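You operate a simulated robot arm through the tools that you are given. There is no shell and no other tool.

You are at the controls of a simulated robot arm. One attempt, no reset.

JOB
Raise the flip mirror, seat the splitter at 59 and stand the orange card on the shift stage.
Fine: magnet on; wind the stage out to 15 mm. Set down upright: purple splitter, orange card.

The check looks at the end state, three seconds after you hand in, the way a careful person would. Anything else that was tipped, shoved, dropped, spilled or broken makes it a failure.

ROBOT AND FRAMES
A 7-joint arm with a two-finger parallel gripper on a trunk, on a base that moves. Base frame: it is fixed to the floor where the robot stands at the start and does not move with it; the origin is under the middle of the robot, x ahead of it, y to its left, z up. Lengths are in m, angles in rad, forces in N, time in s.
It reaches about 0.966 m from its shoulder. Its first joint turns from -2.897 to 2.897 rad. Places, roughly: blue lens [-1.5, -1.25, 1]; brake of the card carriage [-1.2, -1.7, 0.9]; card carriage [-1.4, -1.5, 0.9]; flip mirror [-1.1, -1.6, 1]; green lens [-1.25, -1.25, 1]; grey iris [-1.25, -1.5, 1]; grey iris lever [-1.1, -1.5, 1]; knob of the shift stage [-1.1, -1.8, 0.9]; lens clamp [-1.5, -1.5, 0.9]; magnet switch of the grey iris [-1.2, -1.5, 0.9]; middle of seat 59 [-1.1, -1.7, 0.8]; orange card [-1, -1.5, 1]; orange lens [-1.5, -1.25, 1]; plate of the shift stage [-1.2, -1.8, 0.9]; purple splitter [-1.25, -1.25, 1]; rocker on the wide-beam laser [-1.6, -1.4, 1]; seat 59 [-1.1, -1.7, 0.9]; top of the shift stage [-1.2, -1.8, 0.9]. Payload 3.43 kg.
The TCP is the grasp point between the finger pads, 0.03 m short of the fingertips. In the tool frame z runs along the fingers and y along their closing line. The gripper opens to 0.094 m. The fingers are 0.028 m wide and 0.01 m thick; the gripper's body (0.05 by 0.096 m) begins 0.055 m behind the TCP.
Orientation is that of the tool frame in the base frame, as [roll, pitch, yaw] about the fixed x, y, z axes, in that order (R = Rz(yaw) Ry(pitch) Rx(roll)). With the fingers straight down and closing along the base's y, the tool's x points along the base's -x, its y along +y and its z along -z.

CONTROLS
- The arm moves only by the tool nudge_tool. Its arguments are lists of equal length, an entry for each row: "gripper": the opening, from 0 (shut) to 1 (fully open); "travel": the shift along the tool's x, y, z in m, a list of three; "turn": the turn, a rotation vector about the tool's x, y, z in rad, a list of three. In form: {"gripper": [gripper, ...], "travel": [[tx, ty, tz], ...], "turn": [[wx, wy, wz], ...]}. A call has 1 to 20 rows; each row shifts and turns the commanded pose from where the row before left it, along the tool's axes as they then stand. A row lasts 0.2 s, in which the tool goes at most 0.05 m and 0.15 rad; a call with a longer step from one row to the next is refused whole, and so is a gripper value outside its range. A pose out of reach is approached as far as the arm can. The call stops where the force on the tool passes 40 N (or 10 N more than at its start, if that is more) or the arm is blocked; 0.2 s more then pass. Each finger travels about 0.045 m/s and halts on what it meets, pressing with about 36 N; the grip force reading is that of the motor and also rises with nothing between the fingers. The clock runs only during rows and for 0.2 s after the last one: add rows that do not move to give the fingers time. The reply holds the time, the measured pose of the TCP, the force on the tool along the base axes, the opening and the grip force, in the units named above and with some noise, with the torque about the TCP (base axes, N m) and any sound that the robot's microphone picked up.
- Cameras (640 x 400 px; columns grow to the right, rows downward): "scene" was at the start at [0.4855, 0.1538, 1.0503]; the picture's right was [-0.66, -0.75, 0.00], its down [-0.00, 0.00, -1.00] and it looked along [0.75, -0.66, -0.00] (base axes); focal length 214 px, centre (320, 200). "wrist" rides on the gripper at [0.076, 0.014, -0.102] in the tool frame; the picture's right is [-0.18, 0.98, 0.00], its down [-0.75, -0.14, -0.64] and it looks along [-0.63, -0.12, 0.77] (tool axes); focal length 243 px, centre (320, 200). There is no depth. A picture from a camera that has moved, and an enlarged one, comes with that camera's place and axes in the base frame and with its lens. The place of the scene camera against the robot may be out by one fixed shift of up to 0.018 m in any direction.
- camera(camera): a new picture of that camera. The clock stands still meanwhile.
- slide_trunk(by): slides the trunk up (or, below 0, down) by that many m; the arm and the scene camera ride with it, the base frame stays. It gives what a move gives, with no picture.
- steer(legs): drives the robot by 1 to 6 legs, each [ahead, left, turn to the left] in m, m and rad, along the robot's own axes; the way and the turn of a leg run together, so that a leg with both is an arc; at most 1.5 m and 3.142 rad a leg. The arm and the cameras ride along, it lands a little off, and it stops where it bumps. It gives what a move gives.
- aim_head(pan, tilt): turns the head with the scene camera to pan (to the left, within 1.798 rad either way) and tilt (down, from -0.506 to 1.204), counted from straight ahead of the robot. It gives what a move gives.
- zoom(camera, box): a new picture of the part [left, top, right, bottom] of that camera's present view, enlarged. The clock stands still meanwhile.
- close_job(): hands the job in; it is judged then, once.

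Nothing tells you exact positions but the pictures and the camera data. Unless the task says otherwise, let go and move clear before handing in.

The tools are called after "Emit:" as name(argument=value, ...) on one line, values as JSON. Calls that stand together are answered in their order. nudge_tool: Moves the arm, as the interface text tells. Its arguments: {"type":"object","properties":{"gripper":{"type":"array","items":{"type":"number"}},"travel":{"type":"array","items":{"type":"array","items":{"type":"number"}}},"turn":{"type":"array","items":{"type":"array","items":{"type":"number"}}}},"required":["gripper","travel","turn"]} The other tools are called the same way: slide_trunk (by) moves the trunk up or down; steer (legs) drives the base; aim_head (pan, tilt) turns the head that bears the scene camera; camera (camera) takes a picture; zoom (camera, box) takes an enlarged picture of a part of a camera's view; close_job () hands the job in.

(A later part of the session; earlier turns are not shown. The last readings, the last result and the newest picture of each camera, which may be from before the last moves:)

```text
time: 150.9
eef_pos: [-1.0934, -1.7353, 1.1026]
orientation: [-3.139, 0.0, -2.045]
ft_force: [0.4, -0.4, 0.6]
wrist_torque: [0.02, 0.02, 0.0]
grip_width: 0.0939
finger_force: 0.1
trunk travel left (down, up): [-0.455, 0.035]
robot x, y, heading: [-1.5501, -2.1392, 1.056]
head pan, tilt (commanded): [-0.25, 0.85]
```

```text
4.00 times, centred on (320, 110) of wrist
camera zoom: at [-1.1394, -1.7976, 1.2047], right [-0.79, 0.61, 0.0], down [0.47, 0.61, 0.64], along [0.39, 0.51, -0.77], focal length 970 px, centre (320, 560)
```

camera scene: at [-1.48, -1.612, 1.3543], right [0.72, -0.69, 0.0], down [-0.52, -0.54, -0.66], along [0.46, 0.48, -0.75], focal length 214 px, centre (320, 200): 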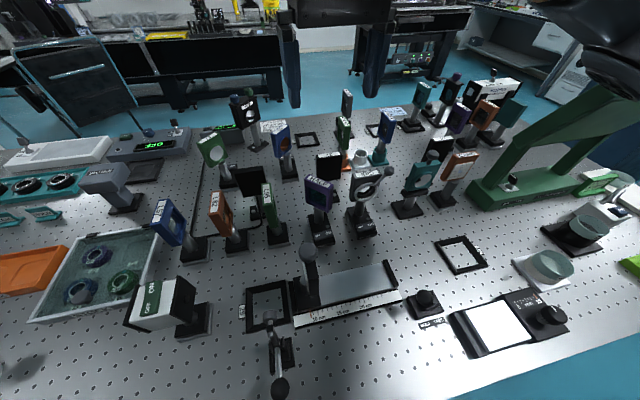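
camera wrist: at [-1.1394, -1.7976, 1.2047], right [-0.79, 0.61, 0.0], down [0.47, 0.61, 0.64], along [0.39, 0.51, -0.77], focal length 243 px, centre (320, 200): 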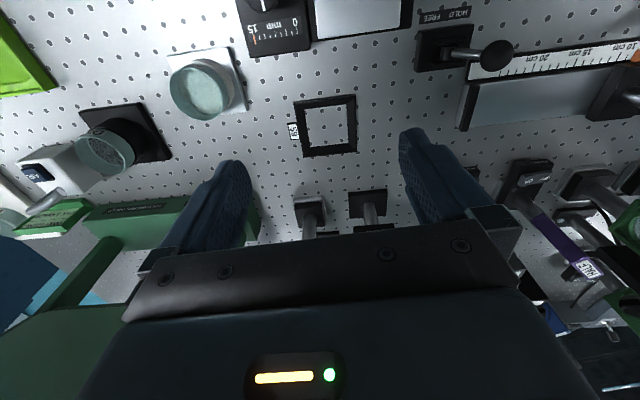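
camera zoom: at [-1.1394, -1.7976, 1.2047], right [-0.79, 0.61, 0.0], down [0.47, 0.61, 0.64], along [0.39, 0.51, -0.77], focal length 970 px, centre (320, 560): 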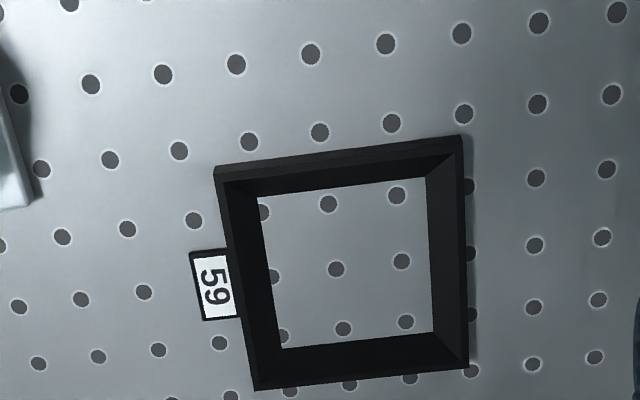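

Seat 59's inner square is 61 mm with a funnel rim, centre (-1.0555,-1.6717), aligned to the hole grid; the splitter base is aligned the same way. Now I'll go back above the splitter and rotate the gripper to close on the frame's two side edges.

Emit:
nudge_tool(gripper=[1, 1, 1, 1, 1, 1, 1, 1, 1, 1, 1, 1, 1, 1, 1, 1, 1, 1], travel=[[0, 0, -0.05], [0, 0, -0.05], [-0.0282, 0.0339, 0], [-0.0282, 0.0339, 0], [-0.0282, 0.0339, 0], [-0.0282, 0.0339, 0], [-0.0282, 0.0339, 0], [-0.0282, 0.0339, 0], [-0.0282, 0.0339, 0], [-0.0282, 0.0339, 0], [-0.0282, 0.0339, 0], [0, 0, 0], [0, 0, 0], [0, 0, 0], [0, 0, 0], [0, 0, 0], [0, 0, 0], [0, 0, 0]], turn=[[0, 0, 0], [0, 0, 0], [0, 0, 0], [0, 0, 0], [0, 0, 0], [0, 0, 0], [0, 0, 0], [0, 0, 0], [0, 0, 0], [0, 0, 0], [0, 0, 0], [0, 0, 0.1413], [0, 0, 0.1413], [0, 0, 0.1412], [0, 0, 0.1412], [0, 0, 0.1413], [0, 0, 0.1412], [0, 0, 0]])

Emit:
camera(camera="wrist")

Emit:
zoom(camera="wrist", box=[230, 30, 410, 170])

```text
time: 154.7
eef_pos: [-1.2476, -1.3711, 1.2017]
orientation: [3.141, 0.0, -2.894]
ft_force: [0.7, 0.3, 0.3]
wrist_torque: [0.02, 0.01, 0.02]
grip_width: 0.0941
finger_force: 0.1
trunk travel left (down, up): [-0.455, 0.035]
robot x, y, heading: [-1.5492, -2.1425, 1.059]
head pan, tilt (commanded): [-0.25, 0.85]
```

```text
taken
camera wrist: at [-1.3245, -1.376, 1.3043], right [-0.06, 1.0, 0.0], down [0.76, 0.05, 0.64], along [0.64, 0.04, -0.77], focal length 243 px, centre (320, 200)
```

wrist: 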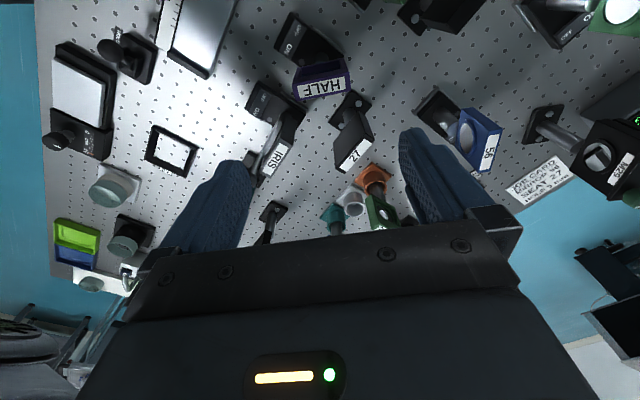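

```text
2.86 times, centred on (320, 100) of wrist
camera zoom: at [-1.3245, -1.376, 1.3043], right [-0.06, 1.0, 0.0], down [0.76, 0.05, 0.64], along [0.64, 0.04, -0.77], focal length 693 px, centre (320, 486)
```

zoom: 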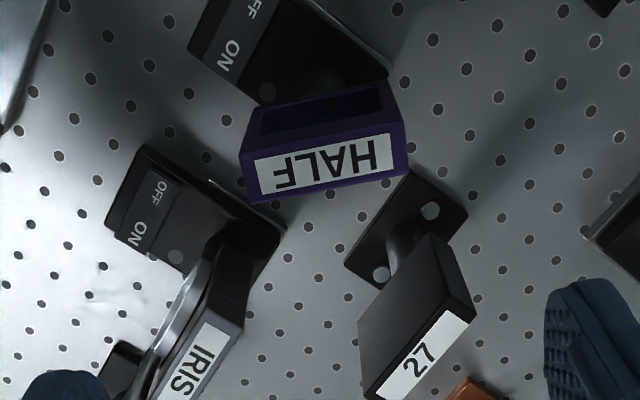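

The frame (60 mm wide) lines up with the gripper. Shift 2 mm, descend so the pads span the frame sides.

Emit:
nudge_tool(gripper=[0.92, 0.92, 0.92, 0.92, 0.92, 0.92], travel=[[0.0006, 0.002, 0.045], [0, 0, 0.045], [0, 0, 0.045], [0, 0, 0.03], [0, 0, 0], [0, 0, 0]], turn=[[0, 0, 0], [0, 0, 0], [0, 0, 0], [0, 0, 0], [0, 0, 0], [0, 0, 0]])

Emit:
camera(camera="wrist")

Emit:
zoom(camera="scene", box=[280, 150, 400, 250])

```text
time: 156.1
eef_pos: [-1.2482, -1.3687, 1.0362]
orientation: [-3.141, 0.0, -2.891]
ft_force: [-1.0, -0.2, -0.9]
wrist_torque: [0.01, -0.01, 0.02]
grip_width: 0.0866
finger_force: 0.0
trunk travel left (down, up): [-0.455, 0.035]
robot x, y, heading: [-1.5485, -2.1384, 1.056]
head pan, tilt (commanded): [-0.25, 0.85]
```

```text
taken
camera wrist: at [-1.3252, -1.3744, 1.1388], right [-0.06, 1.0, 0.0], down [0.76, 0.05, 0.64], along [0.64, 0.04, -0.77], focal length 243 px, centre (320, 200)
```

wrist: 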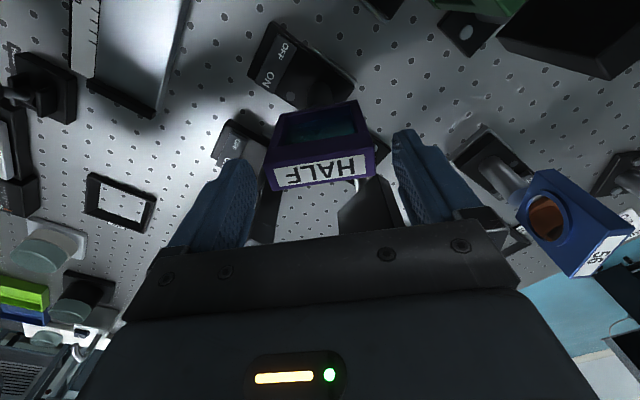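

```text
4.00 times, centred on (340, 200) of scene
camera zoom: at [-1.48, -1.6119, 1.3543], right [0.72, -0.69, 0.0], down [-0.52, -0.54, -0.66], along [0.46, 0.48, -0.75], focal length 858 px, centre (240, 200)
```

zoom: 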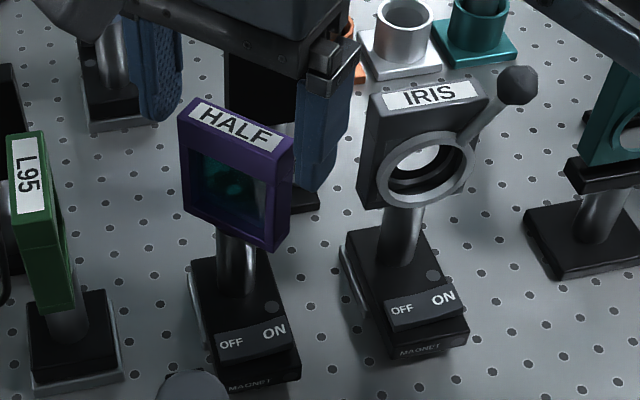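

Emit:
nudge_tool(gripper=[0.92, 0.92, 0.92], travel=[[0.001, 0, 0.02], [0, 0, 0.019], [0, 0, 0]], turn=[[0, 0, 0], [0, 0, 0], [0, 0, 0]])

Emit:
camera(camera="wrist")

Emit:
zoom(camera="scene", box=[280, 150, 400, 250])

```text
time: 156.9
eef_pos: [-1.2515, -1.3704, 0.9965]
orientation: [3.142, 0.001, -2.893]
ft_force: [-0.3, -0.2, 0.1]
wrist_torque: [-0.03, -0.02, 0.0]
grip_width: 0.0865
finger_force: 0.0
trunk travel left (down, up): [-0.455, 0.035]
robot x, y, heading: [-1.5512, -2.1417, 1.059]
head pan, tilt (commanded): [-0.25, 0.85]
```

```text
taken
camera wrist: at [-1.3266, -1.3755, 1.0986], right [-0.06, 1.0, 0.0], down [0.76, 0.05, 0.64], along [0.64, 0.04, -0.77], focal length 243 px, centre (320, 200)
```

wrist: 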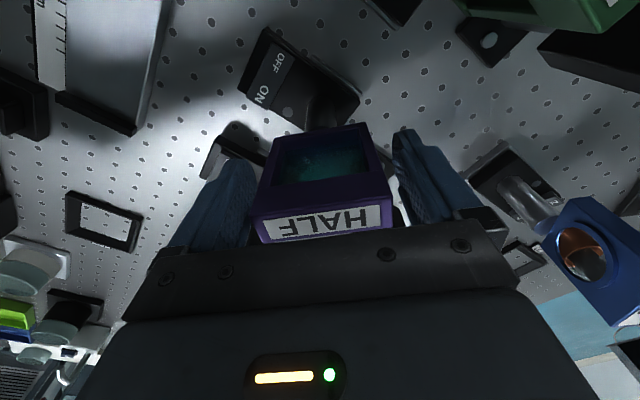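

```text
4.00 times, centred on (340, 200) of scene
camera zoom: at [-1.48, -1.6119, 1.3543], right [0.72, -0.69, 0.0], down [-0.52, -0.54, -0.66], along [0.46, 0.48, -0.75], focal length 858 px, centre (240, 200)
```

zoom: 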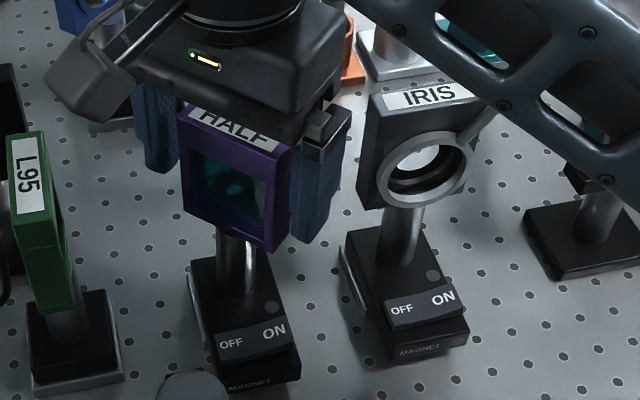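

The frame is between the pads and clear of the neighbours. Closing gently.

Emit:
nudge_tool(gripper=[0.75, 0.7, 0.6, 0.6, 0.6], travel=[[0, 0, 0], [0, 0, 0], [0, 0, 0], [0, 0, 0], [0, 0, 0]], turn=[[0, 0, 0], [0, 0, 0], [0, 0, 0], [0, 0, 0], [0, 0, 0]])

Emit:
zoom(camera="scene", box=[280, 150, 400, 250])

```text
time: 158.1
eef_pos: [-1.2492, -1.3713, 0.9967]
orientation: [3.141, -0.001, -2.893]
ft_force: [-1.2, 1.9, -0.7]
wrist_torque: [0.05, 0.04, 0.01]
grip_width: 0.068
finger_force: 35.8
trunk travel left (down, up): [-0.455, 0.035]
robot x, y, heading: [-1.5457, -2.1416, 1.058]
head pan, tilt (commanded): [-0.25, 0.85]
```

```text
4.00 times, centred on (340, 200) of scene
camera zoom: at [-1.48, -1.6118, 1.3543], right [0.72, -0.69, 0.0], down [-0.52, -0.54, -0.66], along [0.46, 0.48, -0.75], focal length 858 px, centre (240, 200)
```

zoom: 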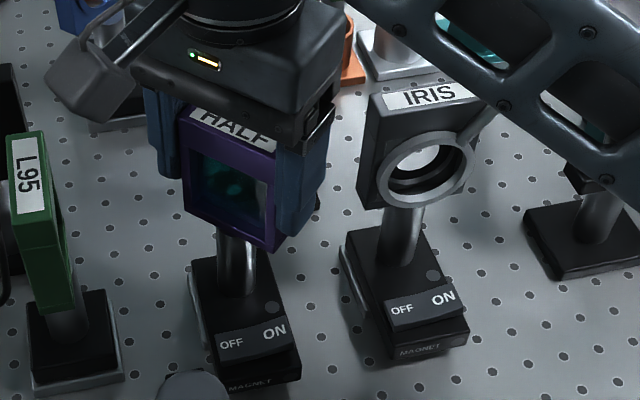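

Gripped at 68 mm width. Lift slowly and check it comes free.

Emit:
nudge_tool(gripper=[0.5, 0.5, 0.5, 0.5], travel=[[0, 0, -0.01], [0, 0, -0.015], [0, 0, -0.015], [0, 0, 0]], turn=[[0, 0, 0], [0, 0, 0], [0, 0, 0], [0, 0, 0]])

Emit:
zoom(camera="scene", box=[280, 150, 400, 250])

```text
time: 159.1
eef_pos: [-1.2518, -1.3692, 1.0381]
orientation: [-3.141, 0.0, -2.894]
ft_force: [-0.7, -0.2, -5.2]
wrist_torque: [0.02, 0.0, -0.03]
grip_width: 0.0681
finger_force: 35.4
trunk travel left (down, up): [-0.455, 0.035]
robot x, y, heading: [-1.55, -2.1412, 1.06]
head pan, tilt (commanded): [-0.25, 0.85]
```

```text
4.00 times, centred on (340, 200) of scene
camera zoom: at [-1.48, -1.6118, 1.3543], right [0.72, -0.69, 0.0], down [-0.52, -0.54, -0.66], along [0.46, 0.48, -0.75], focal length 858 px, centre (240, 200)
```

zoom: 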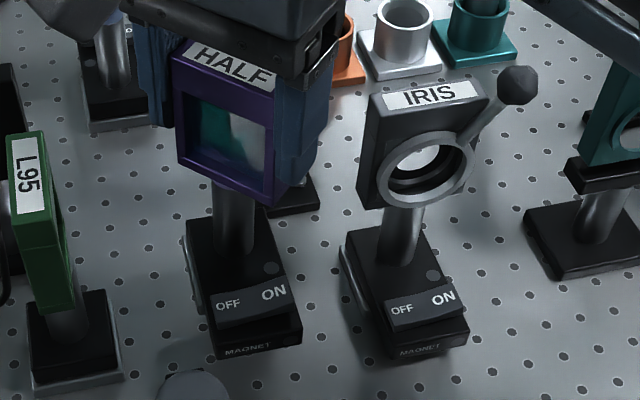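

It came up freely (weight ~5 N). Lift high and carry over to seat 59.

Emit:
nudge_tool(gripper=[0.5, 0.5, 0.5, 0.5, 0.5, 0.5], travel=[[0, 0, -0.044], [0, 0, -0.044], [0, 0, -0.044], [0, 0, -0.044], [0, 0, -0.044], [0, 0, 0]], turn=[[0, 0, 0], [0, 0, 0], [0, 0, 0], [0, 0, 0], [0, 0, 0], [0, 0, 0]])

Emit:
nudge_tool(gripper=[0.5, 0.5, 0.5, 0.5, 0.5, 0.5, 0.5, 0.5, 0.5, 0.5], travel=[[-0.0143, -0.0424, 0], [-0.0143, -0.0424, 0], [-0.0143, -0.0424, 0], [-0.0143, -0.0425, 0], [-0.0143, -0.0425, 0], [-0.0143, -0.0425, 0], [-0.0143, -0.0425, 0], [-0.0144, -0.0424, 0], [0, 0, 0], [0, 0, 0]], turn=[[0, 0, 0], [0, 0, 0], [0, 0, 0], [0, 0, 0], [0, 0, 0], [0, 0, 0], [0, 0, 0], [0, 0, 0], [0, 0, 0], [0, 0, 0]])

Emit:
aim_head(pan=-0.6, tilt=0.85)

Emit:
camera(camera="scene")

Emit:
camera(camera="wrist")

```text
time: 160.5
eef_pos: [-1.2514, -1.3701, 1.2577]
orientation: [-3.141, 0.002, -2.892]
ft_force: [0.6, 0.2, -4.6]
wrist_torque: [0.05, 0.02, 0.03]
grip_width: 0.0682
finger_force: 36.3
trunk travel left (down, up): [-0.455, 0.035]
robot x, y, heading: [-1.5493, -2.1392, 1.056]
head pan, tilt (commanded): [-0.25, 0.85]
```

```text
time: 162.7
eef_pos: [-1.0563, -1.67, 1.2584]
orientation: [-3.141, -0.001, -2.894]
ft_force: [-0.7, 0.0, -4.6]
wrist_torque: [0.05, -0.03, 0.0]
grip_width: 0.068
finger_force: 36.1
trunk travel left (down, up): [-0.455, 0.035]
robot x, y, heading: [-1.548, -2.1393, 1.055]
head pan, tilt (commanded): [-0.25, 0.85]
```

```text
time: 163.6
eef_pos: [-1.0561, -1.6697, 1.2581]
orientation: [-3.141, -0.001, -2.894]
ft_force: [-0.1, 0.9, -5.1]
wrist_torque: [0.01, 0.01, 0.03]
grip_width: 0.068
finger_force: 35.7
trunk travel left (down, up): [-0.455, 0.035]
robot x, y, heading: [-1.5501, -2.1391, 1.058]
head pan, tilt (commanded): [-0.6, 0.85]
```

```text
taken
camera scene: at [-1.4638, -1.6339, 1.3543], right [0.44, -0.9, 0.0], down [-0.67, -0.33, -0.66], along [0.59, 0.29, -0.75], focal length 214 px, centre (320, 200)
```

scene: 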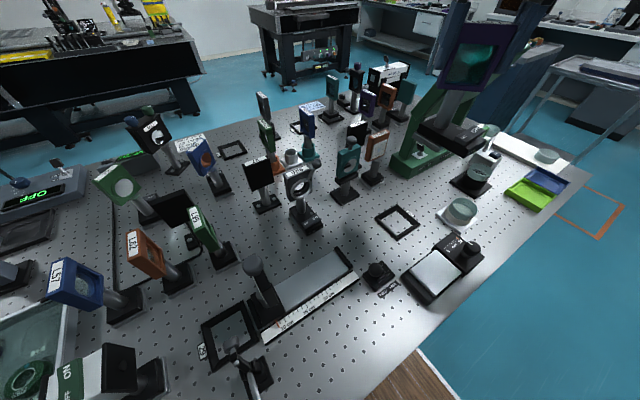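

```text
taken
camera wrist: at [-1.1328, -1.675, 1.3606], right [-0.06, 1.0, 0.0], down [0.76, 0.05, 0.64], along [0.64, 0.04, -0.77], focal length 243 px, centre (320, 200)
```

wrist: 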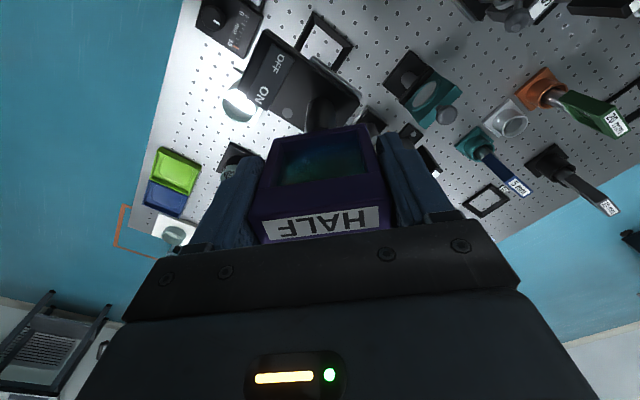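

The splitter is above the seat; all else stands undisturbed. I'll lower to a few cm above the seat rim and check alignment.

Emit:
nudge_tool(gripper=[0.5, 0.5, 0.5, 0.5, 0.5, 0.5], travel=[[0, -0.001, 0.04], [0, 0, 0.04], [0, 0, 0.04], [0, 0, 0.04], [0, 0, 0.04], [0, 0, 0]], turn=[[0, 0, 0], [0, 0, 0], [0, 0, 0], [0, 0, 0], [0, 0, 0], [0, 0, 0]])

Emit:
zoom(camera="scene", box=[330, 130, 470, 250])

Emit:
camera(camera="wrist")

```text
time: 165.0
eef_pos: [-1.0541, -1.6719, 1.0578]
orientation: [3.141, 0.002, -2.893]
ft_force: [0.7, -0.6, -5.1]
wrist_torque: [0.02, 0.02, -0.01]
grip_width: 0.0679
finger_force: 35.8
trunk travel left (down, up): [-0.455, 0.035]
robot x, y, heading: [-1.553, -2.1425, 1.055]
head pan, tilt (commanded): [-0.6, 0.85]
```

```text
3.33 times, centred on (400, 190) of scene
camera zoom: at [-1.4638, -1.6339, 1.3543], right [0.44, -0.9, 0.0], down [-0.67, -0.33, -0.66], along [0.59, 0.29, -0.75], focal length 715 px, centre (53, 233)
```

zoom: 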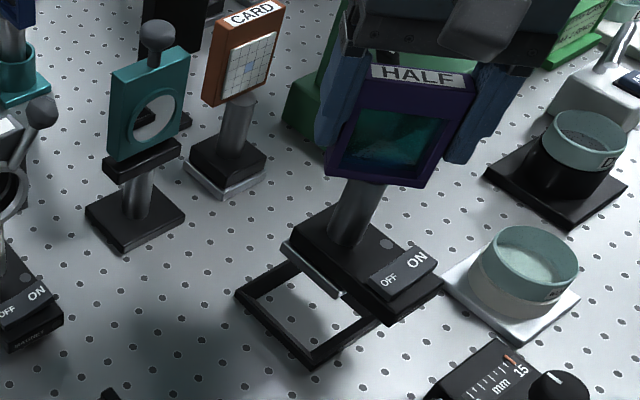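

```text
taken
camera wrist: at [-1.1311, -1.6771, 1.1604], right [-0.06, 1.0, 0.0], down [0.76, 0.05, 0.64], along [0.64, 0.04, -0.77], focal length 243 px, centre (320, 200)
```

wrist: 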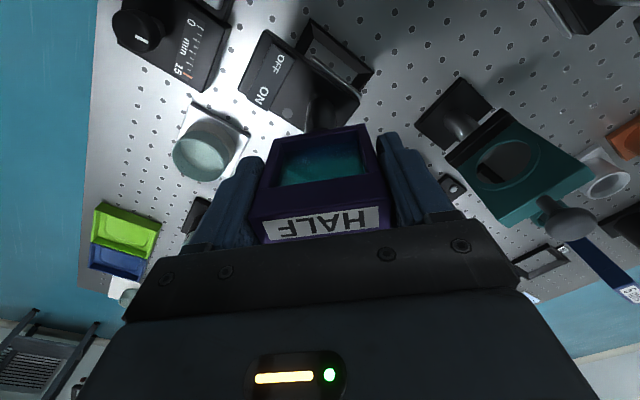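

I'll lower a bit more and zoom in on the base against the seat to check alignment.

Emit:
nudge_tool(gripper=[0.5, 0.5, 0.5], travel=[[0, 0, 0.02], [0, 0, 0.008], [0, 0, 0]], turn=[[0, 0, 0], [0, 0, 0], [0, 0, 0]])

Emit:
zoom(camera="scene", box=[365, 175, 445, 245])

```text
time: 165.8
eef_pos: [-1.0558, -1.6719, 1.0309]
orientation: [3.14, 0.0, -2.893]
ft_force: [0.2, 0.3, -5.6]
wrist_torque: [0.0, 0.01, 0.01]
grip_width: 0.0679
finger_force: 36.6
trunk travel left (down, up): [-0.455, 0.035]
robot x, y, heading: [-1.5503, -2.1424, 1.053]
head pan, tilt (commanded): [-0.6, 0.85]
```

```text
5.71 times, centred on (405, 210) of scene
camera zoom: at [-1.4637, -1.6339, 1.3543], right [0.44, -0.9, 0.0], down [-0.67, -0.33, -0.66], along [0.59, 0.29, -0.75], focal length 1226 px, centre (-166, 143)
```

zoom: 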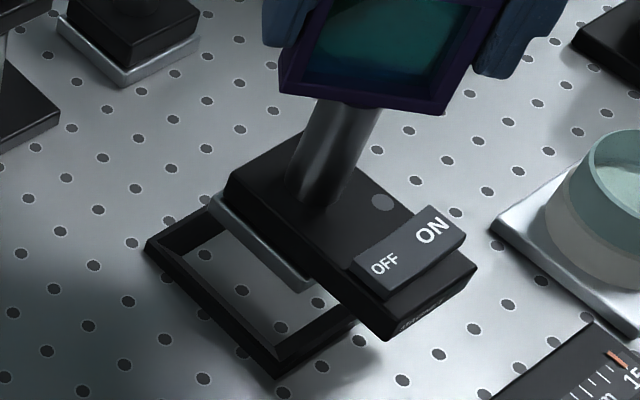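

Emit:
zoom(camera="wrist", box=[225, 10, 385, 150])

Emit:
zoom(camera="scene", box=[330, 120, 470, 250])

```text
2.86 times, centred on (305, 80) of wrist
camera zoom: at [-1.1313, -1.6769, 1.1327], right [-0.06, 1.0, 0.0], down [0.76, 0.05, 0.64], along [0.64, 0.04, -0.77], focal length 693 px, centre (363, 543)
```

zoom: 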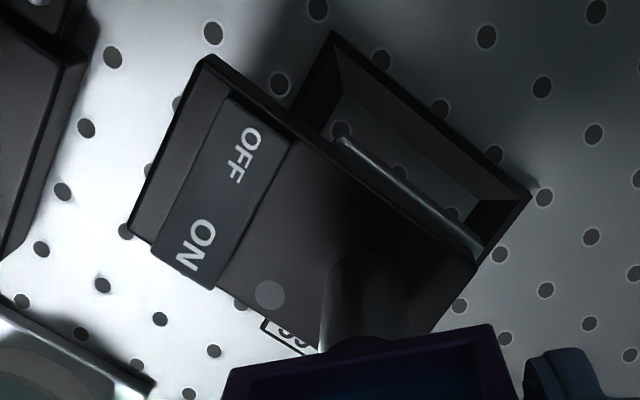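

```text
3.08 times, centred on (400, 185) of scene
camera zoom: at [-1.4637, -1.6339, 1.3543], right [0.44, -0.9, 0.0], down [-0.67, -0.33, -0.66], along [0.59, 0.29, -0.75], focal length 660 px, centre (74, 246)
```

zoom: 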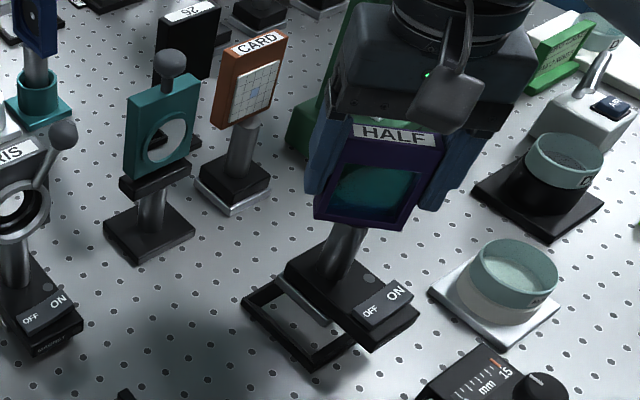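

From the wrist view, the plate looks about 3–4 mm short toward +d (left) of the seat's centre; the funnel-shaped rim tolerates that, but I'll correct by 3.5 mm and lower in small steps while watching forces.

Emit:
nudge_tool(gripper=[0.5, 0.5, 0.5, 0.5], travel=[[0.0025, 0.0025, 0.004], [0, 0, 0.006], [0, 0, 0.005], [0, 0, 0]], turn=[[0, 0, 0], [0, 0, 0], [0, 0, 0], [0, 0, 0]])

Emit:
zoom(camera="wrist", box=[225, 10, 385, 150])

Emit:
zoom(camera="scene", box=[365, 175, 445, 245])

```text
time: 166.8
eef_pos: [-1.0575, -1.6679, 1.0146]
orientation: [-3.142, 0.0, -2.895]
ft_force: [-0.8, 0.0, -5.4]
wrist_torque: [0.05, 0.01, -0.01]
grip_width: 0.0679
finger_force: 36.2
trunk travel left (down, up): [-0.455, 0.035]
robot x, y, heading: [-1.5495, -2.1405, 1.055]
head pan, tilt (commanded): [-0.6, 0.85]
```

```text
2.86 times, centred on (305, 80) of wrist
camera zoom: at [-1.1345, -1.6741, 1.1171], right [-0.06, 1.0, 0.0], down [0.76, 0.05, 0.64], along [0.64, 0.04, -0.77], focal length 693 px, centre (363, 543)
```

zoom: 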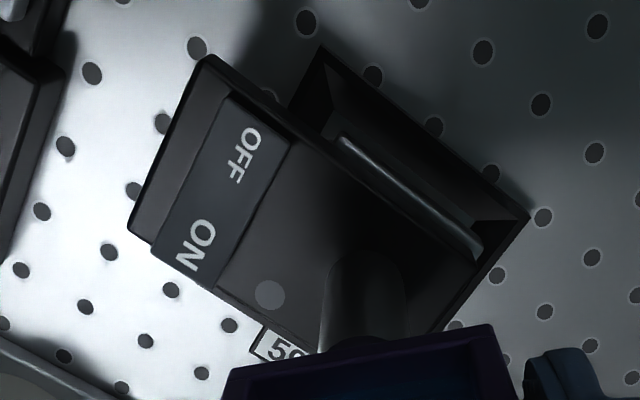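

```text
5.71 times, centred on (405, 210) of scene
camera zoom: at [-1.4637, -1.6339, 1.3543], right [0.44, -0.9, 0.0], down [-0.67, -0.33, -0.66], along [0.59, 0.29, -0.75], focal length 1226 px, centre (-166, 143)
```

zoom: 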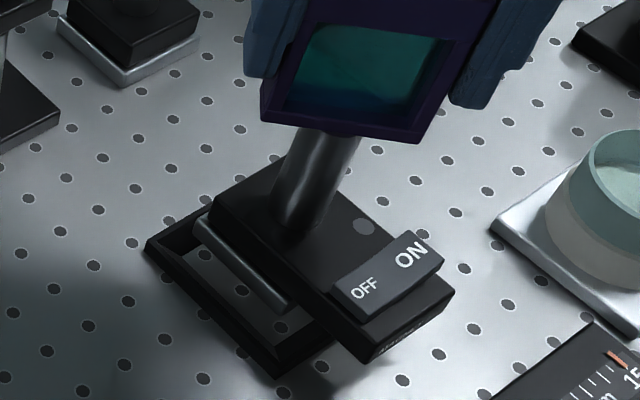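

Cross-checking both cameras, the visible metal edge is the top of a 24 mm thick foot; with that, the foot is centred on the seat within 1 mm in both directions. Continue lowering in small steps.

Emit:
nudge_tool(gripper=[0.5, 0.5, 0.5, 0.5], travel=[[0, 0, 0.005], [0, 0, 0.005], [0, 0, 0.003], [0, 0, 0]], turn=[[0, 0, 0], [0, 0, 0], [0, 0, 0], [0, 0, 0]])

Emit:
zoom(camera="scene", box=[365, 175, 445, 245])

```text
time: 167.8
eef_pos: [-1.058, -1.6687, 1.0008]
orientation: [3.142, 0.0, -2.894]
ft_force: [-0.3, -0.9, -3.9]
wrist_torque: [0.01, -0.02, -0.02]
grip_width: 0.0682
finger_force: 36.4
trunk travel left (down, up): [-0.455, 0.035]
robot x, y, heading: [-1.5501, -2.1381, 1.052]
head pan, tilt (commanded): [-0.6, 0.85]
```

```text
5.71 times, centred on (405, 210) of scene
camera zoom: at [-1.4637, -1.6339, 1.3543], right [0.44, -0.9, 0.0], down [-0.67, -0.33, -0.66], along [0.59, 0.29, -0.75], focal length 1226 px, centre (-166, 143)
```

zoom: 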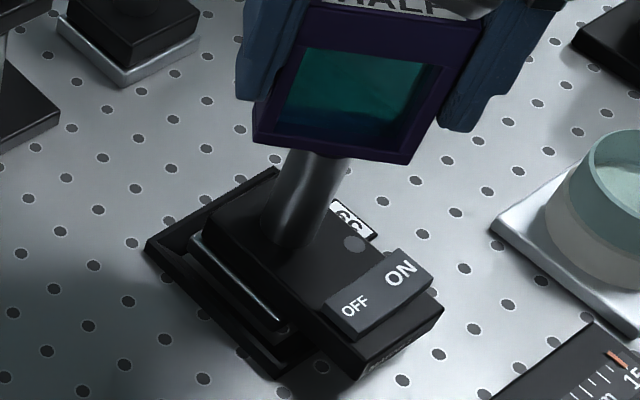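

It's dropping into the seat without resistance. A few mm more to the floor.

Emit:
nudge_tool(gripper=[0.5, 0.5, 0.5, 0.5], travel=[[0, 0, 0.002], [0, 0, 0.002], [0, 0, 0], [0, 0, 0]], turn=[[0, 0, 0], [0, 0, 0], [0, 0, 0], [0, 0, 0]])

Emit:
zoom(camera="scene", box=[365, 175, 445, 245])

Emit:
zoom(camera="wrist", box=[225, 10, 385, 150])

```text
time: 168.8
eef_pos: [-1.0586, -1.669, 0.9978]
orientation: [-3.141, -0.002, -2.892]
ft_force: [0.3, -0.1, -5.2]
wrist_torque: [0.02, 0.02, 0.0]
grip_width: 0.0681
finger_force: 35.9
trunk travel left (down, up): [-0.455, 0.035]
robot x, y, heading: [-1.546, -2.1417, 1.058]
head pan, tilt (commanded): [-0.6, 0.85]
```

```text
5.71 times, centred on (405, 210) of scene
camera zoom: at [-1.4637, -1.6339, 1.3543], right [0.44, -0.9, 0.0], down [-0.67, -0.33, -0.66], along [0.59, 0.29, -0.75], focal length 1226 px, centre (-166, 143)
```

zoom: 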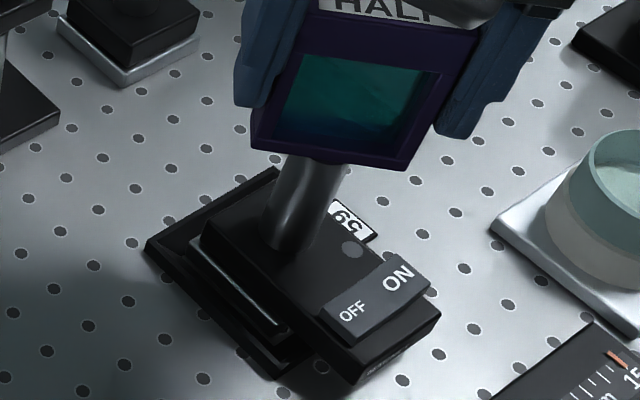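

```text
2.86 times, centred on (305, 80) of wrist
camera zoom: at [-1.1348, -1.6744, 1.1003], right [-0.06, 1.0, 0.0], down [0.76, 0.05, 0.64], along [0.64, 0.04, -0.77], focal length 693 px, centre (363, 543)
```

zoom: 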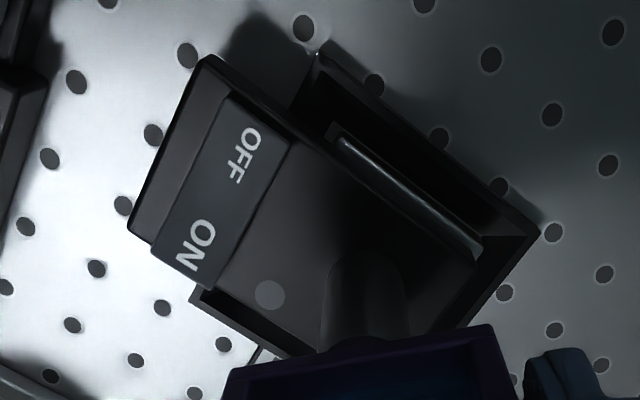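

Emit:
nudge_tool(gripper=[0.5, 0.5, 0.5, 0.5], travel=[[0, 0, 0.001], [0, 0, 0.001], [0, 0, 0], [0, 0, 0]], turn=[[0, 0, 0], [0, 0, 0], [0, 0, 0], [0, 0, 0]])

```text
time: 169.8
eef_pos: [-1.0584, -1.6694, 0.9966]
orientation: [3.141, 0.002, -2.895]
ft_force: [-1.0, -0.2, 11.8]
wrist_torque: [-0.09, 0.61, 0.08]
grip_width: 0.0681
finger_force: 35.9
trunk travel left (down, up): [-0.455, 0.035]
robot x, y, heading: [-1.5477, -2.139, 1.062]
head pan, tilt (commanded): [-0.6, 0.85]
```

Contact with the seat floor at the same height as the original grasp, so the splitter is fully seated. Release.

Emit:
nudge_tool(gripper=[0.5, 0.78, 0.85, 0.92, 0.92], travel=[[0, 0, -0.0008], [0, 0, 0], [0, 0, 0], [0, 0, 0], [0, 0, 0]], turn=[[0, 0, 0], [0, 0, 0], [0, 0, 0], [0, 0, 0], [0, 0, 0]])

Emit:
zoom(camera="scene", box=[355, 145, 455, 245])

Emit:
camera(camera="wrist")

```text
time: 171.0
eef_pos: [-1.057, -1.6697, 0.9971]
orientation: [3.141, 0.0, -2.894]
ft_force: [-0.4, -1.0, 0.2]
wrist_torque: [-0.03, -0.01, 0.02]
grip_width: 0.0866
finger_force: 0.0
trunk travel left (down, up): [-0.455, 0.035]
robot x, y, heading: [-1.5497, -2.1424, 1.053]
head pan, tilt (commanded): [-0.6, 0.85]
```

```text
4.00 times, centred on (405, 195) of scene
camera zoom: at [-1.4638, -1.634, 1.3543], right [0.44, -0.9, 0.0], down [-0.67, -0.33, -0.66], along [0.59, 0.29, -0.75], focal length 858 px, centre (-20, 220)
```

zoom: 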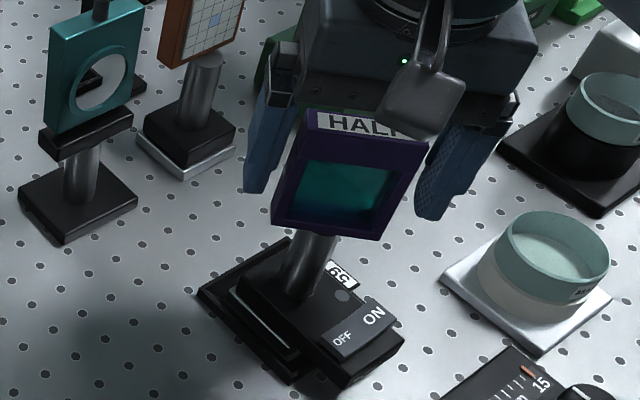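

```text
taken
camera wrist: at [-1.1345, -1.6742, 1.0992], right [-0.06, 1.0, 0.0], down [0.76, 0.05, 0.64], along [0.64, 0.04, -0.77], focal length 243 px, centre (320, 200)
```

wrist: 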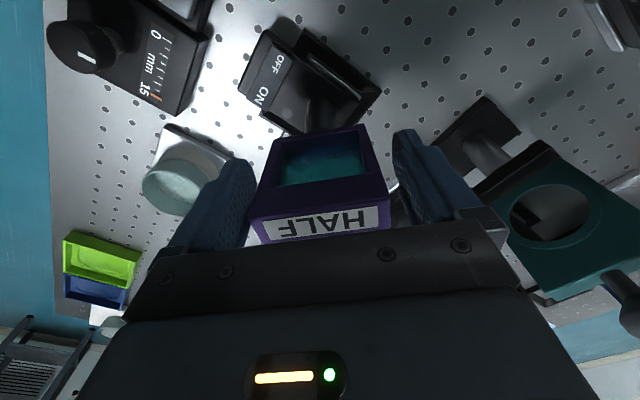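

The splitter is released, upright in seat 59. Now raise the tool clear and look at the rocker from above to plan pressing its ON end.

Emit:
nudge_tool(gripper=[0.92, 0.92, 0.92, 0.92, 0.92, 0.5, 0.2, 0.0, 0.0, 0.0, 0.0, 0.0], travel=[[0, 0, -0.03], [0, 0, -0.04], [0, 0, -0.04], [0, 0, -0.04], [0, 0, 0], [0, 0, 0], [0, 0, 0], [0, 0, 0], [0, 0, 0], [0, 0, 0], [0, 0, 0], [0, 0, 0]], turn=[[0, 0, 0], [0, 0, 0], [0, 0, 0], [0, 0, 0], [0, 0, 0], [0, 0, -0.131], [0, 0, -0.131], [0, 0, -0.131], [0, 0, -0.131], [0, 0, -0.131], [0, 0, -0.131], [0, 0, 0]])

Emit:
camera(camera="wrist")

Emit:
zoom(camera="wrist", box=[250, 0, 390, 110])

```text
time: 173.6
eef_pos: [-1.0585, -1.6699, 1.1475]
orientation: [3.14, 0.0, -2.105]
ft_force: [-0.2, 0.6, 0.7]
wrist_torque: [0.03, 0.01, -0.02]
grip_width: 0.0
finger_force: 33.4
trunk travel left (down, up): [-0.455, 0.035]
robot x, y, heading: [-1.5503, -2.1399, 1.057]
head pan, tilt (commanded): [-0.6, 0.85]
```

```text
taken
camera wrist: at [-1.1088, -1.728, 1.2496], right [-0.75, 0.66, 0.0], down [0.5, 0.58, 0.64], along [0.42, 0.48, -0.77], focal length 243 px, centre (320, 200)
```

wrist: 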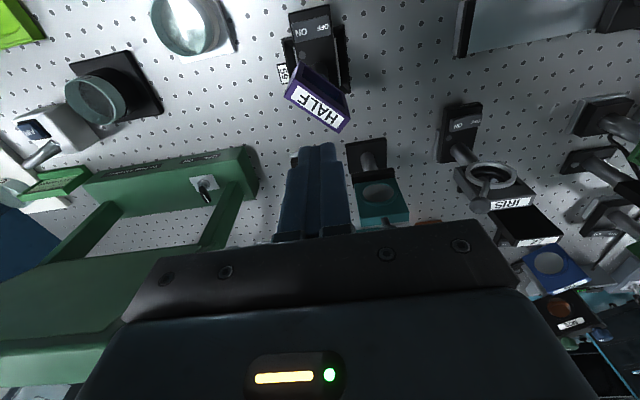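

```text
3.64 times, centred on (320, 55) of wrist
camera zoom: at [-1.1088, -1.728, 1.2496], right [-0.75, 0.66, 0.0], down [0.5, 0.58, 0.64], along [0.42, 0.48, -0.77], focal length 882 px, centre (320, 727)
```

zoom: 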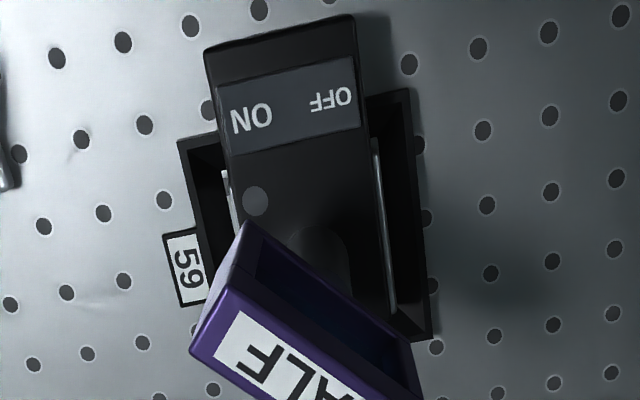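

The rocker's ON end is at z≈0.889 (OFF end 0.879), about 48 mm toward me from the seat centre. I'll approach from the robot side with the tool tilted back 0.5 rad so the gripper body clears the purple frame, and press the ON end with closed fingertips.

Emit:
nudge_tool(gripper=[0, 0, 0, 0, 0, 0, 0, 0, 0], travel=[[0.04, -0.0042, 0.0169], [0.04, -0.0043, 0.0169], [0.04, -0.0042, 0.0169], [0.04, -0.0043, 0.0168], [0, 0, 0], [0, 0, 0], [0, 0, 0], [0, 0, 0], [0, 0, 0]], turn=[[0, 0, 0], [0, 0, 0], [0, 0, 0], [0, 0, 0], [0, -0.125, 0], [0, -0.125, 0], [0, -0.125, 0], [0, -0.125, 0], [0, 0, 0]])

Emit:
camera(camera="wrist")

Emit:
camera(camera="scene")

```text
time: 175.4
eef_pos: [-1.0878, -1.7529, 1.0655]
orientation: [-3.128, 0.466, -1.902]
ft_force: [-0.2, -0.5, -0.4]
wrist_torque: [0.0, -0.02, 0.01]
grip_width: 0.0
finger_force: 32.4
out of reach, approached as far as the arm can: row 4, 5, 6, 7, 8
trunk travel left (down, up): [-0.455, 0.035]
robot x, y, heading: [-1.5475, -2.1403, 1.059]
head pan, tilt (commanded): [-0.6, 0.85]
stopped in row 9: the arm was blocked; the commanded pose is now the measured one
```

```text
taken
camera wrist: at [-1.1393, -1.8563, 1.1223], right [-0.88, 0.48, 0.07], down [0.25, 0.32, 0.91], along [0.41, 0.82, -0.4], focal length 243 px, centre (320, 200)
```

wrist: 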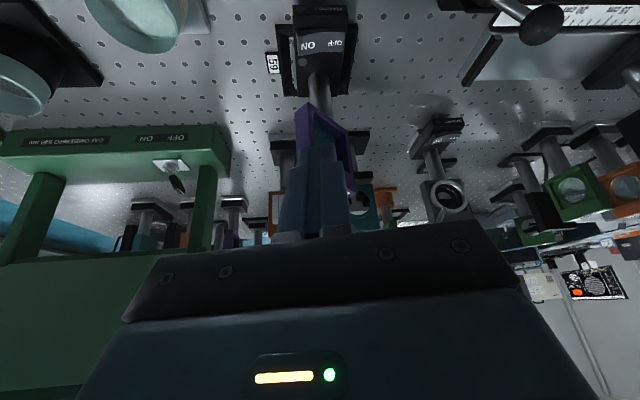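

```text
taken
camera scene: at [-1.4638, -1.6342, 1.3545], right [0.44, -0.9, 0.0], down [-0.67, -0.33, -0.66], along [0.59, 0.29, -0.75], focal length 214 px, centre (320, 200)
```

scene: 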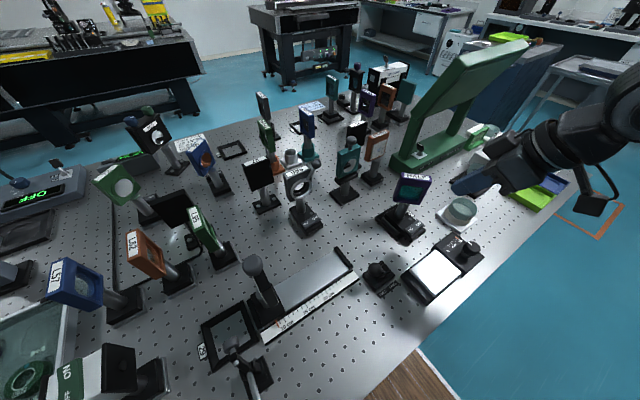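

Too close to the shoulder for that tilted pose (nothing was touched). I'll back the base up 0.12 m to give the arm room.

Emit:
steer(legs=[[-0.12, 0, 0]])

Emit:
camera(camera="scene")

```text
time: 176.6
eef_pos: [-1.1471, -1.8581, 1.0643]
orientation: [-3.128, 0.468, -1.899]
ft_force: [0.8, -0.7, -0.2]
wrist_torque: [-0.01, 0.01, 0.02]
grip_width: 0.0
finger_force: 32.9
trunk travel left (down, up): [-0.455, 0.035]
robot x, y, heading: [-1.6141, -2.247, 1.058]
head pan, tilt (commanded): [-0.6, 0.85]
```

```text
taken
camera scene: at [-1.5233, -1.7392, 1.3543], right [0.44, -0.9, 0.0], down [-0.67, -0.33, -0.66], along [0.59, 0.29, -0.75], focal length 214 px, centre (320, 200)
```

scene: 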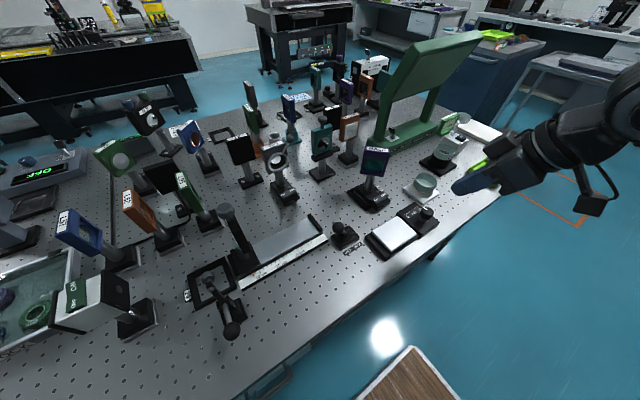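

Emit:
nudge_tool(gripper=[0, 0, 0], travel=[[0, 0, 0], [0, 0, 0], [0, 0, 0]], turn=[[0.0395, -0.015, 0.092], [0.0395, -0.015, 0.092], [0, 0, 0]])

```text
time: 177.4
eef_pos: [-1.1357, -1.8528, 1.0593]
orientation: [3.135, 0.493, -2.1]
ft_force: [-0.1, -0.4, -0.5]
wrist_torque: [-0.03, 0.01, -0.01]
grip_width: 0.0
finger_force: 32.7
out of reach, approached as far as the arm can: row 1, 2
trunk travel left (down, up): [-0.455, 0.035]
robot x, y, heading: [-1.6088, -2.2448, 1.061]
head pan, tilt (commanded): [-0.6, 0.85]
```

Emit:
nudge_tool(gripper=[0, 0, 0, 0], travel=[[-0.0158, 0.0005, 0.0378], [-0.0158, 0.0005, 0.0378], [-0.0158, 0.0005, 0.0378], [0, 0, 0]], turn=[[0, 0, 0], [0, 0, 0], [0, 0, 0], [0, 0, 0]])

Emit:
camera(camera="wrist")

Emit:
zoom(camera="scene", box=[320, 130, 480, 250])

```text
time: 178.4
eef_pos: [-1.0844, -1.7732, 0.9834]
orientation: [3.137, 0.498, -2.109]
ft_force: [0.1, -0.1, 0.5]
wrist_torque: [-0.01, 0.0, 0.0]
grip_width: 0.0
finger_force: 32.5
trunk travel left (down, up): [-0.455, 0.035]
robot x, y, heading: [-1.6091, -2.2434, 1.052]
head pan, tilt (commanded): [-0.6, 0.85]
```

```text
taken
camera wrist: at [-1.1564, -1.8658, 1.0373], right [-0.76, 0.64, 0.09], down [0.31, 0.23, 0.92], along [0.57, 0.73, -0.37], focal length 243 px, centre (320, 200)
```

wrist: 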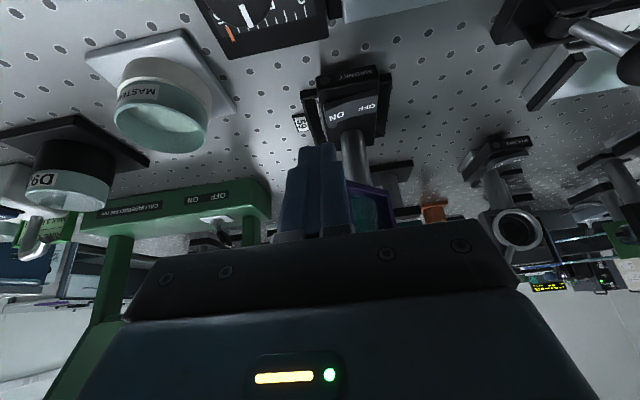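

```text
3.33 times, centred on (400, 190) of scene
camera zoom: at [-1.5234, -1.7393, 1.3544], right [0.44, -0.9, 0.0], down [-0.67, -0.33, -0.66], along [0.59, 0.29, -0.75], focal length 715 px, centre (53, 233)
```

zoom: 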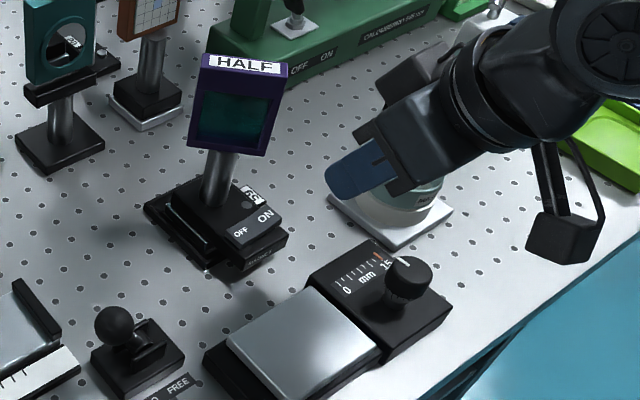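

Orientation is good. Move to the pre-press point (about 15 mm above the rocker's ON end).

Emit:
nudge_tool(gripper=[0, 0, 0, 0], travel=[[-0.0127, 0.0066, 0.0339], [-0.0127, 0.0065, 0.0339], [0, 0, 0], [0, 0, 0]], turn=[[0, 0, 0], [0, 0, 0], [0, 0, 0], [0, 0, 0]])

Emit:
camera(camera="wrist")

Emit:
zoom(camera="scene", box=[340, 140, 440, 220])

Emit:
zoom(camera="wrist", box=[260, 60, 400, 190])

```text
time: 179.4
eef_pos: [-1.0698, -1.7193, 0.9352]
orientation: [3.136, 0.498, -2.108]
ft_force: [-0.1, 0.0, 0.1]
wrist_torque: [0.02, 0.02, 0.0]
grip_width: 0.0004
finger_force: 33.1
trunk travel left (down, up): [-0.455, 0.035]
robot x, y, heading: [-1.6085, -2.2477, 1.053]
head pan, tilt (commanded): [-0.6, 0.85]
```

```text
taken
camera wrist: at [-1.1404, -1.8128, 0.9884], right [-0.76, 0.64, 0.09], down [0.31, 0.23, 0.92], along [0.57, 0.73, -0.37], focal length 243 px, centre (320, 200)
```

wrist: 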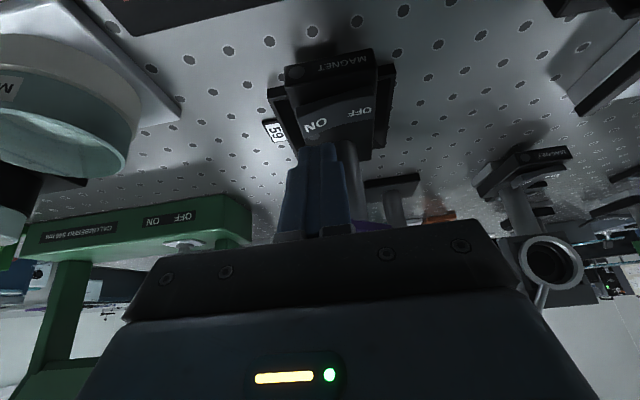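

```text
5.00 times, centred on (390, 180) of scene
camera zoom: at [-1.5234, -1.7393, 1.3543], right [0.44, -0.9, 0.0], down [-0.67, -0.33, -0.66], along [0.59, 0.29, -0.75], focal length 1072 px, centre (-30, 300)
```

zoom: 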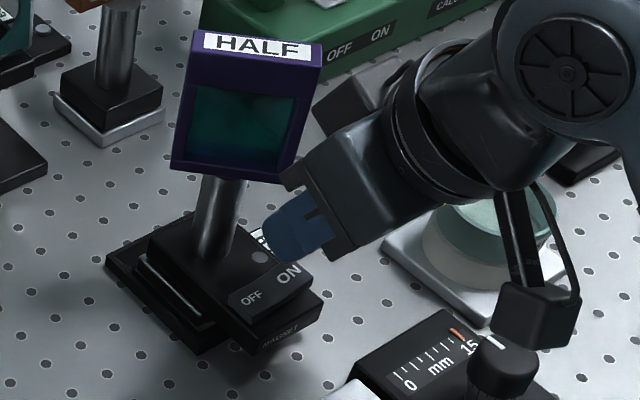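

```text
3.08 times, centred on (330, 125) of wrist
camera zoom: at [-1.1404, -1.8128, 0.9884], right [-0.76, 0.64, 0.09], down [0.31, 0.23, 0.92], along [0.57, 0.73, -0.37], focal length 746 px, centre (289, 431)
```

zoom: 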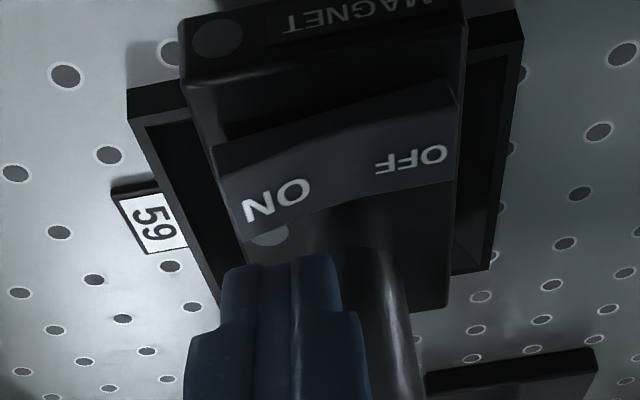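

The fingertips are right over the ON end. I'll press straight down in small steps.

Emit:
nudge_tool(gripper=[0, 0, 0], travel=[[0.00287, 0, 0.00527], [0.00287, 0, 0.00527], [0, 0, 0]], turn=[[0, 0, 0], [0, 0, 0], [0, 0, 0]])

Emit:
zoom(camera="wrist", box=[260, 60, 400, 190])

```text
time: 180.2
eef_pos: [-1.0719, -1.7198, 0.9222]
orientation: [3.136, 0.497, -2.108]
ft_force: [-0.4, 0.1, -0.2]
wrist_torque: [0.0, -0.01, -0.01]
grip_width: 0.0
finger_force: 32.8
trunk travel left (down, up): [-0.455, 0.035]
robot x, y, heading: [-1.6058, -2.2418, 1.055]
head pan, tilt (commanded): [-0.6, 0.85]
```

```text
3.08 times, centred on (330, 125) of wrist
camera zoom: at [-1.1412, -1.8129, 0.9772], right [-0.76, 0.64, 0.09], down [0.31, 0.23, 0.92], along [0.57, 0.73, -0.37], focal length 746 px, centre (289, 431)
```

zoom: 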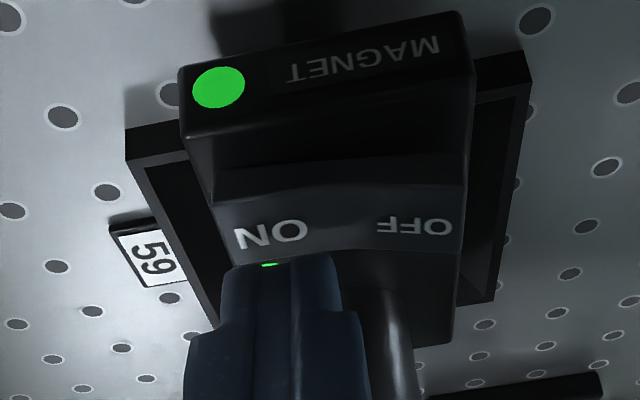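

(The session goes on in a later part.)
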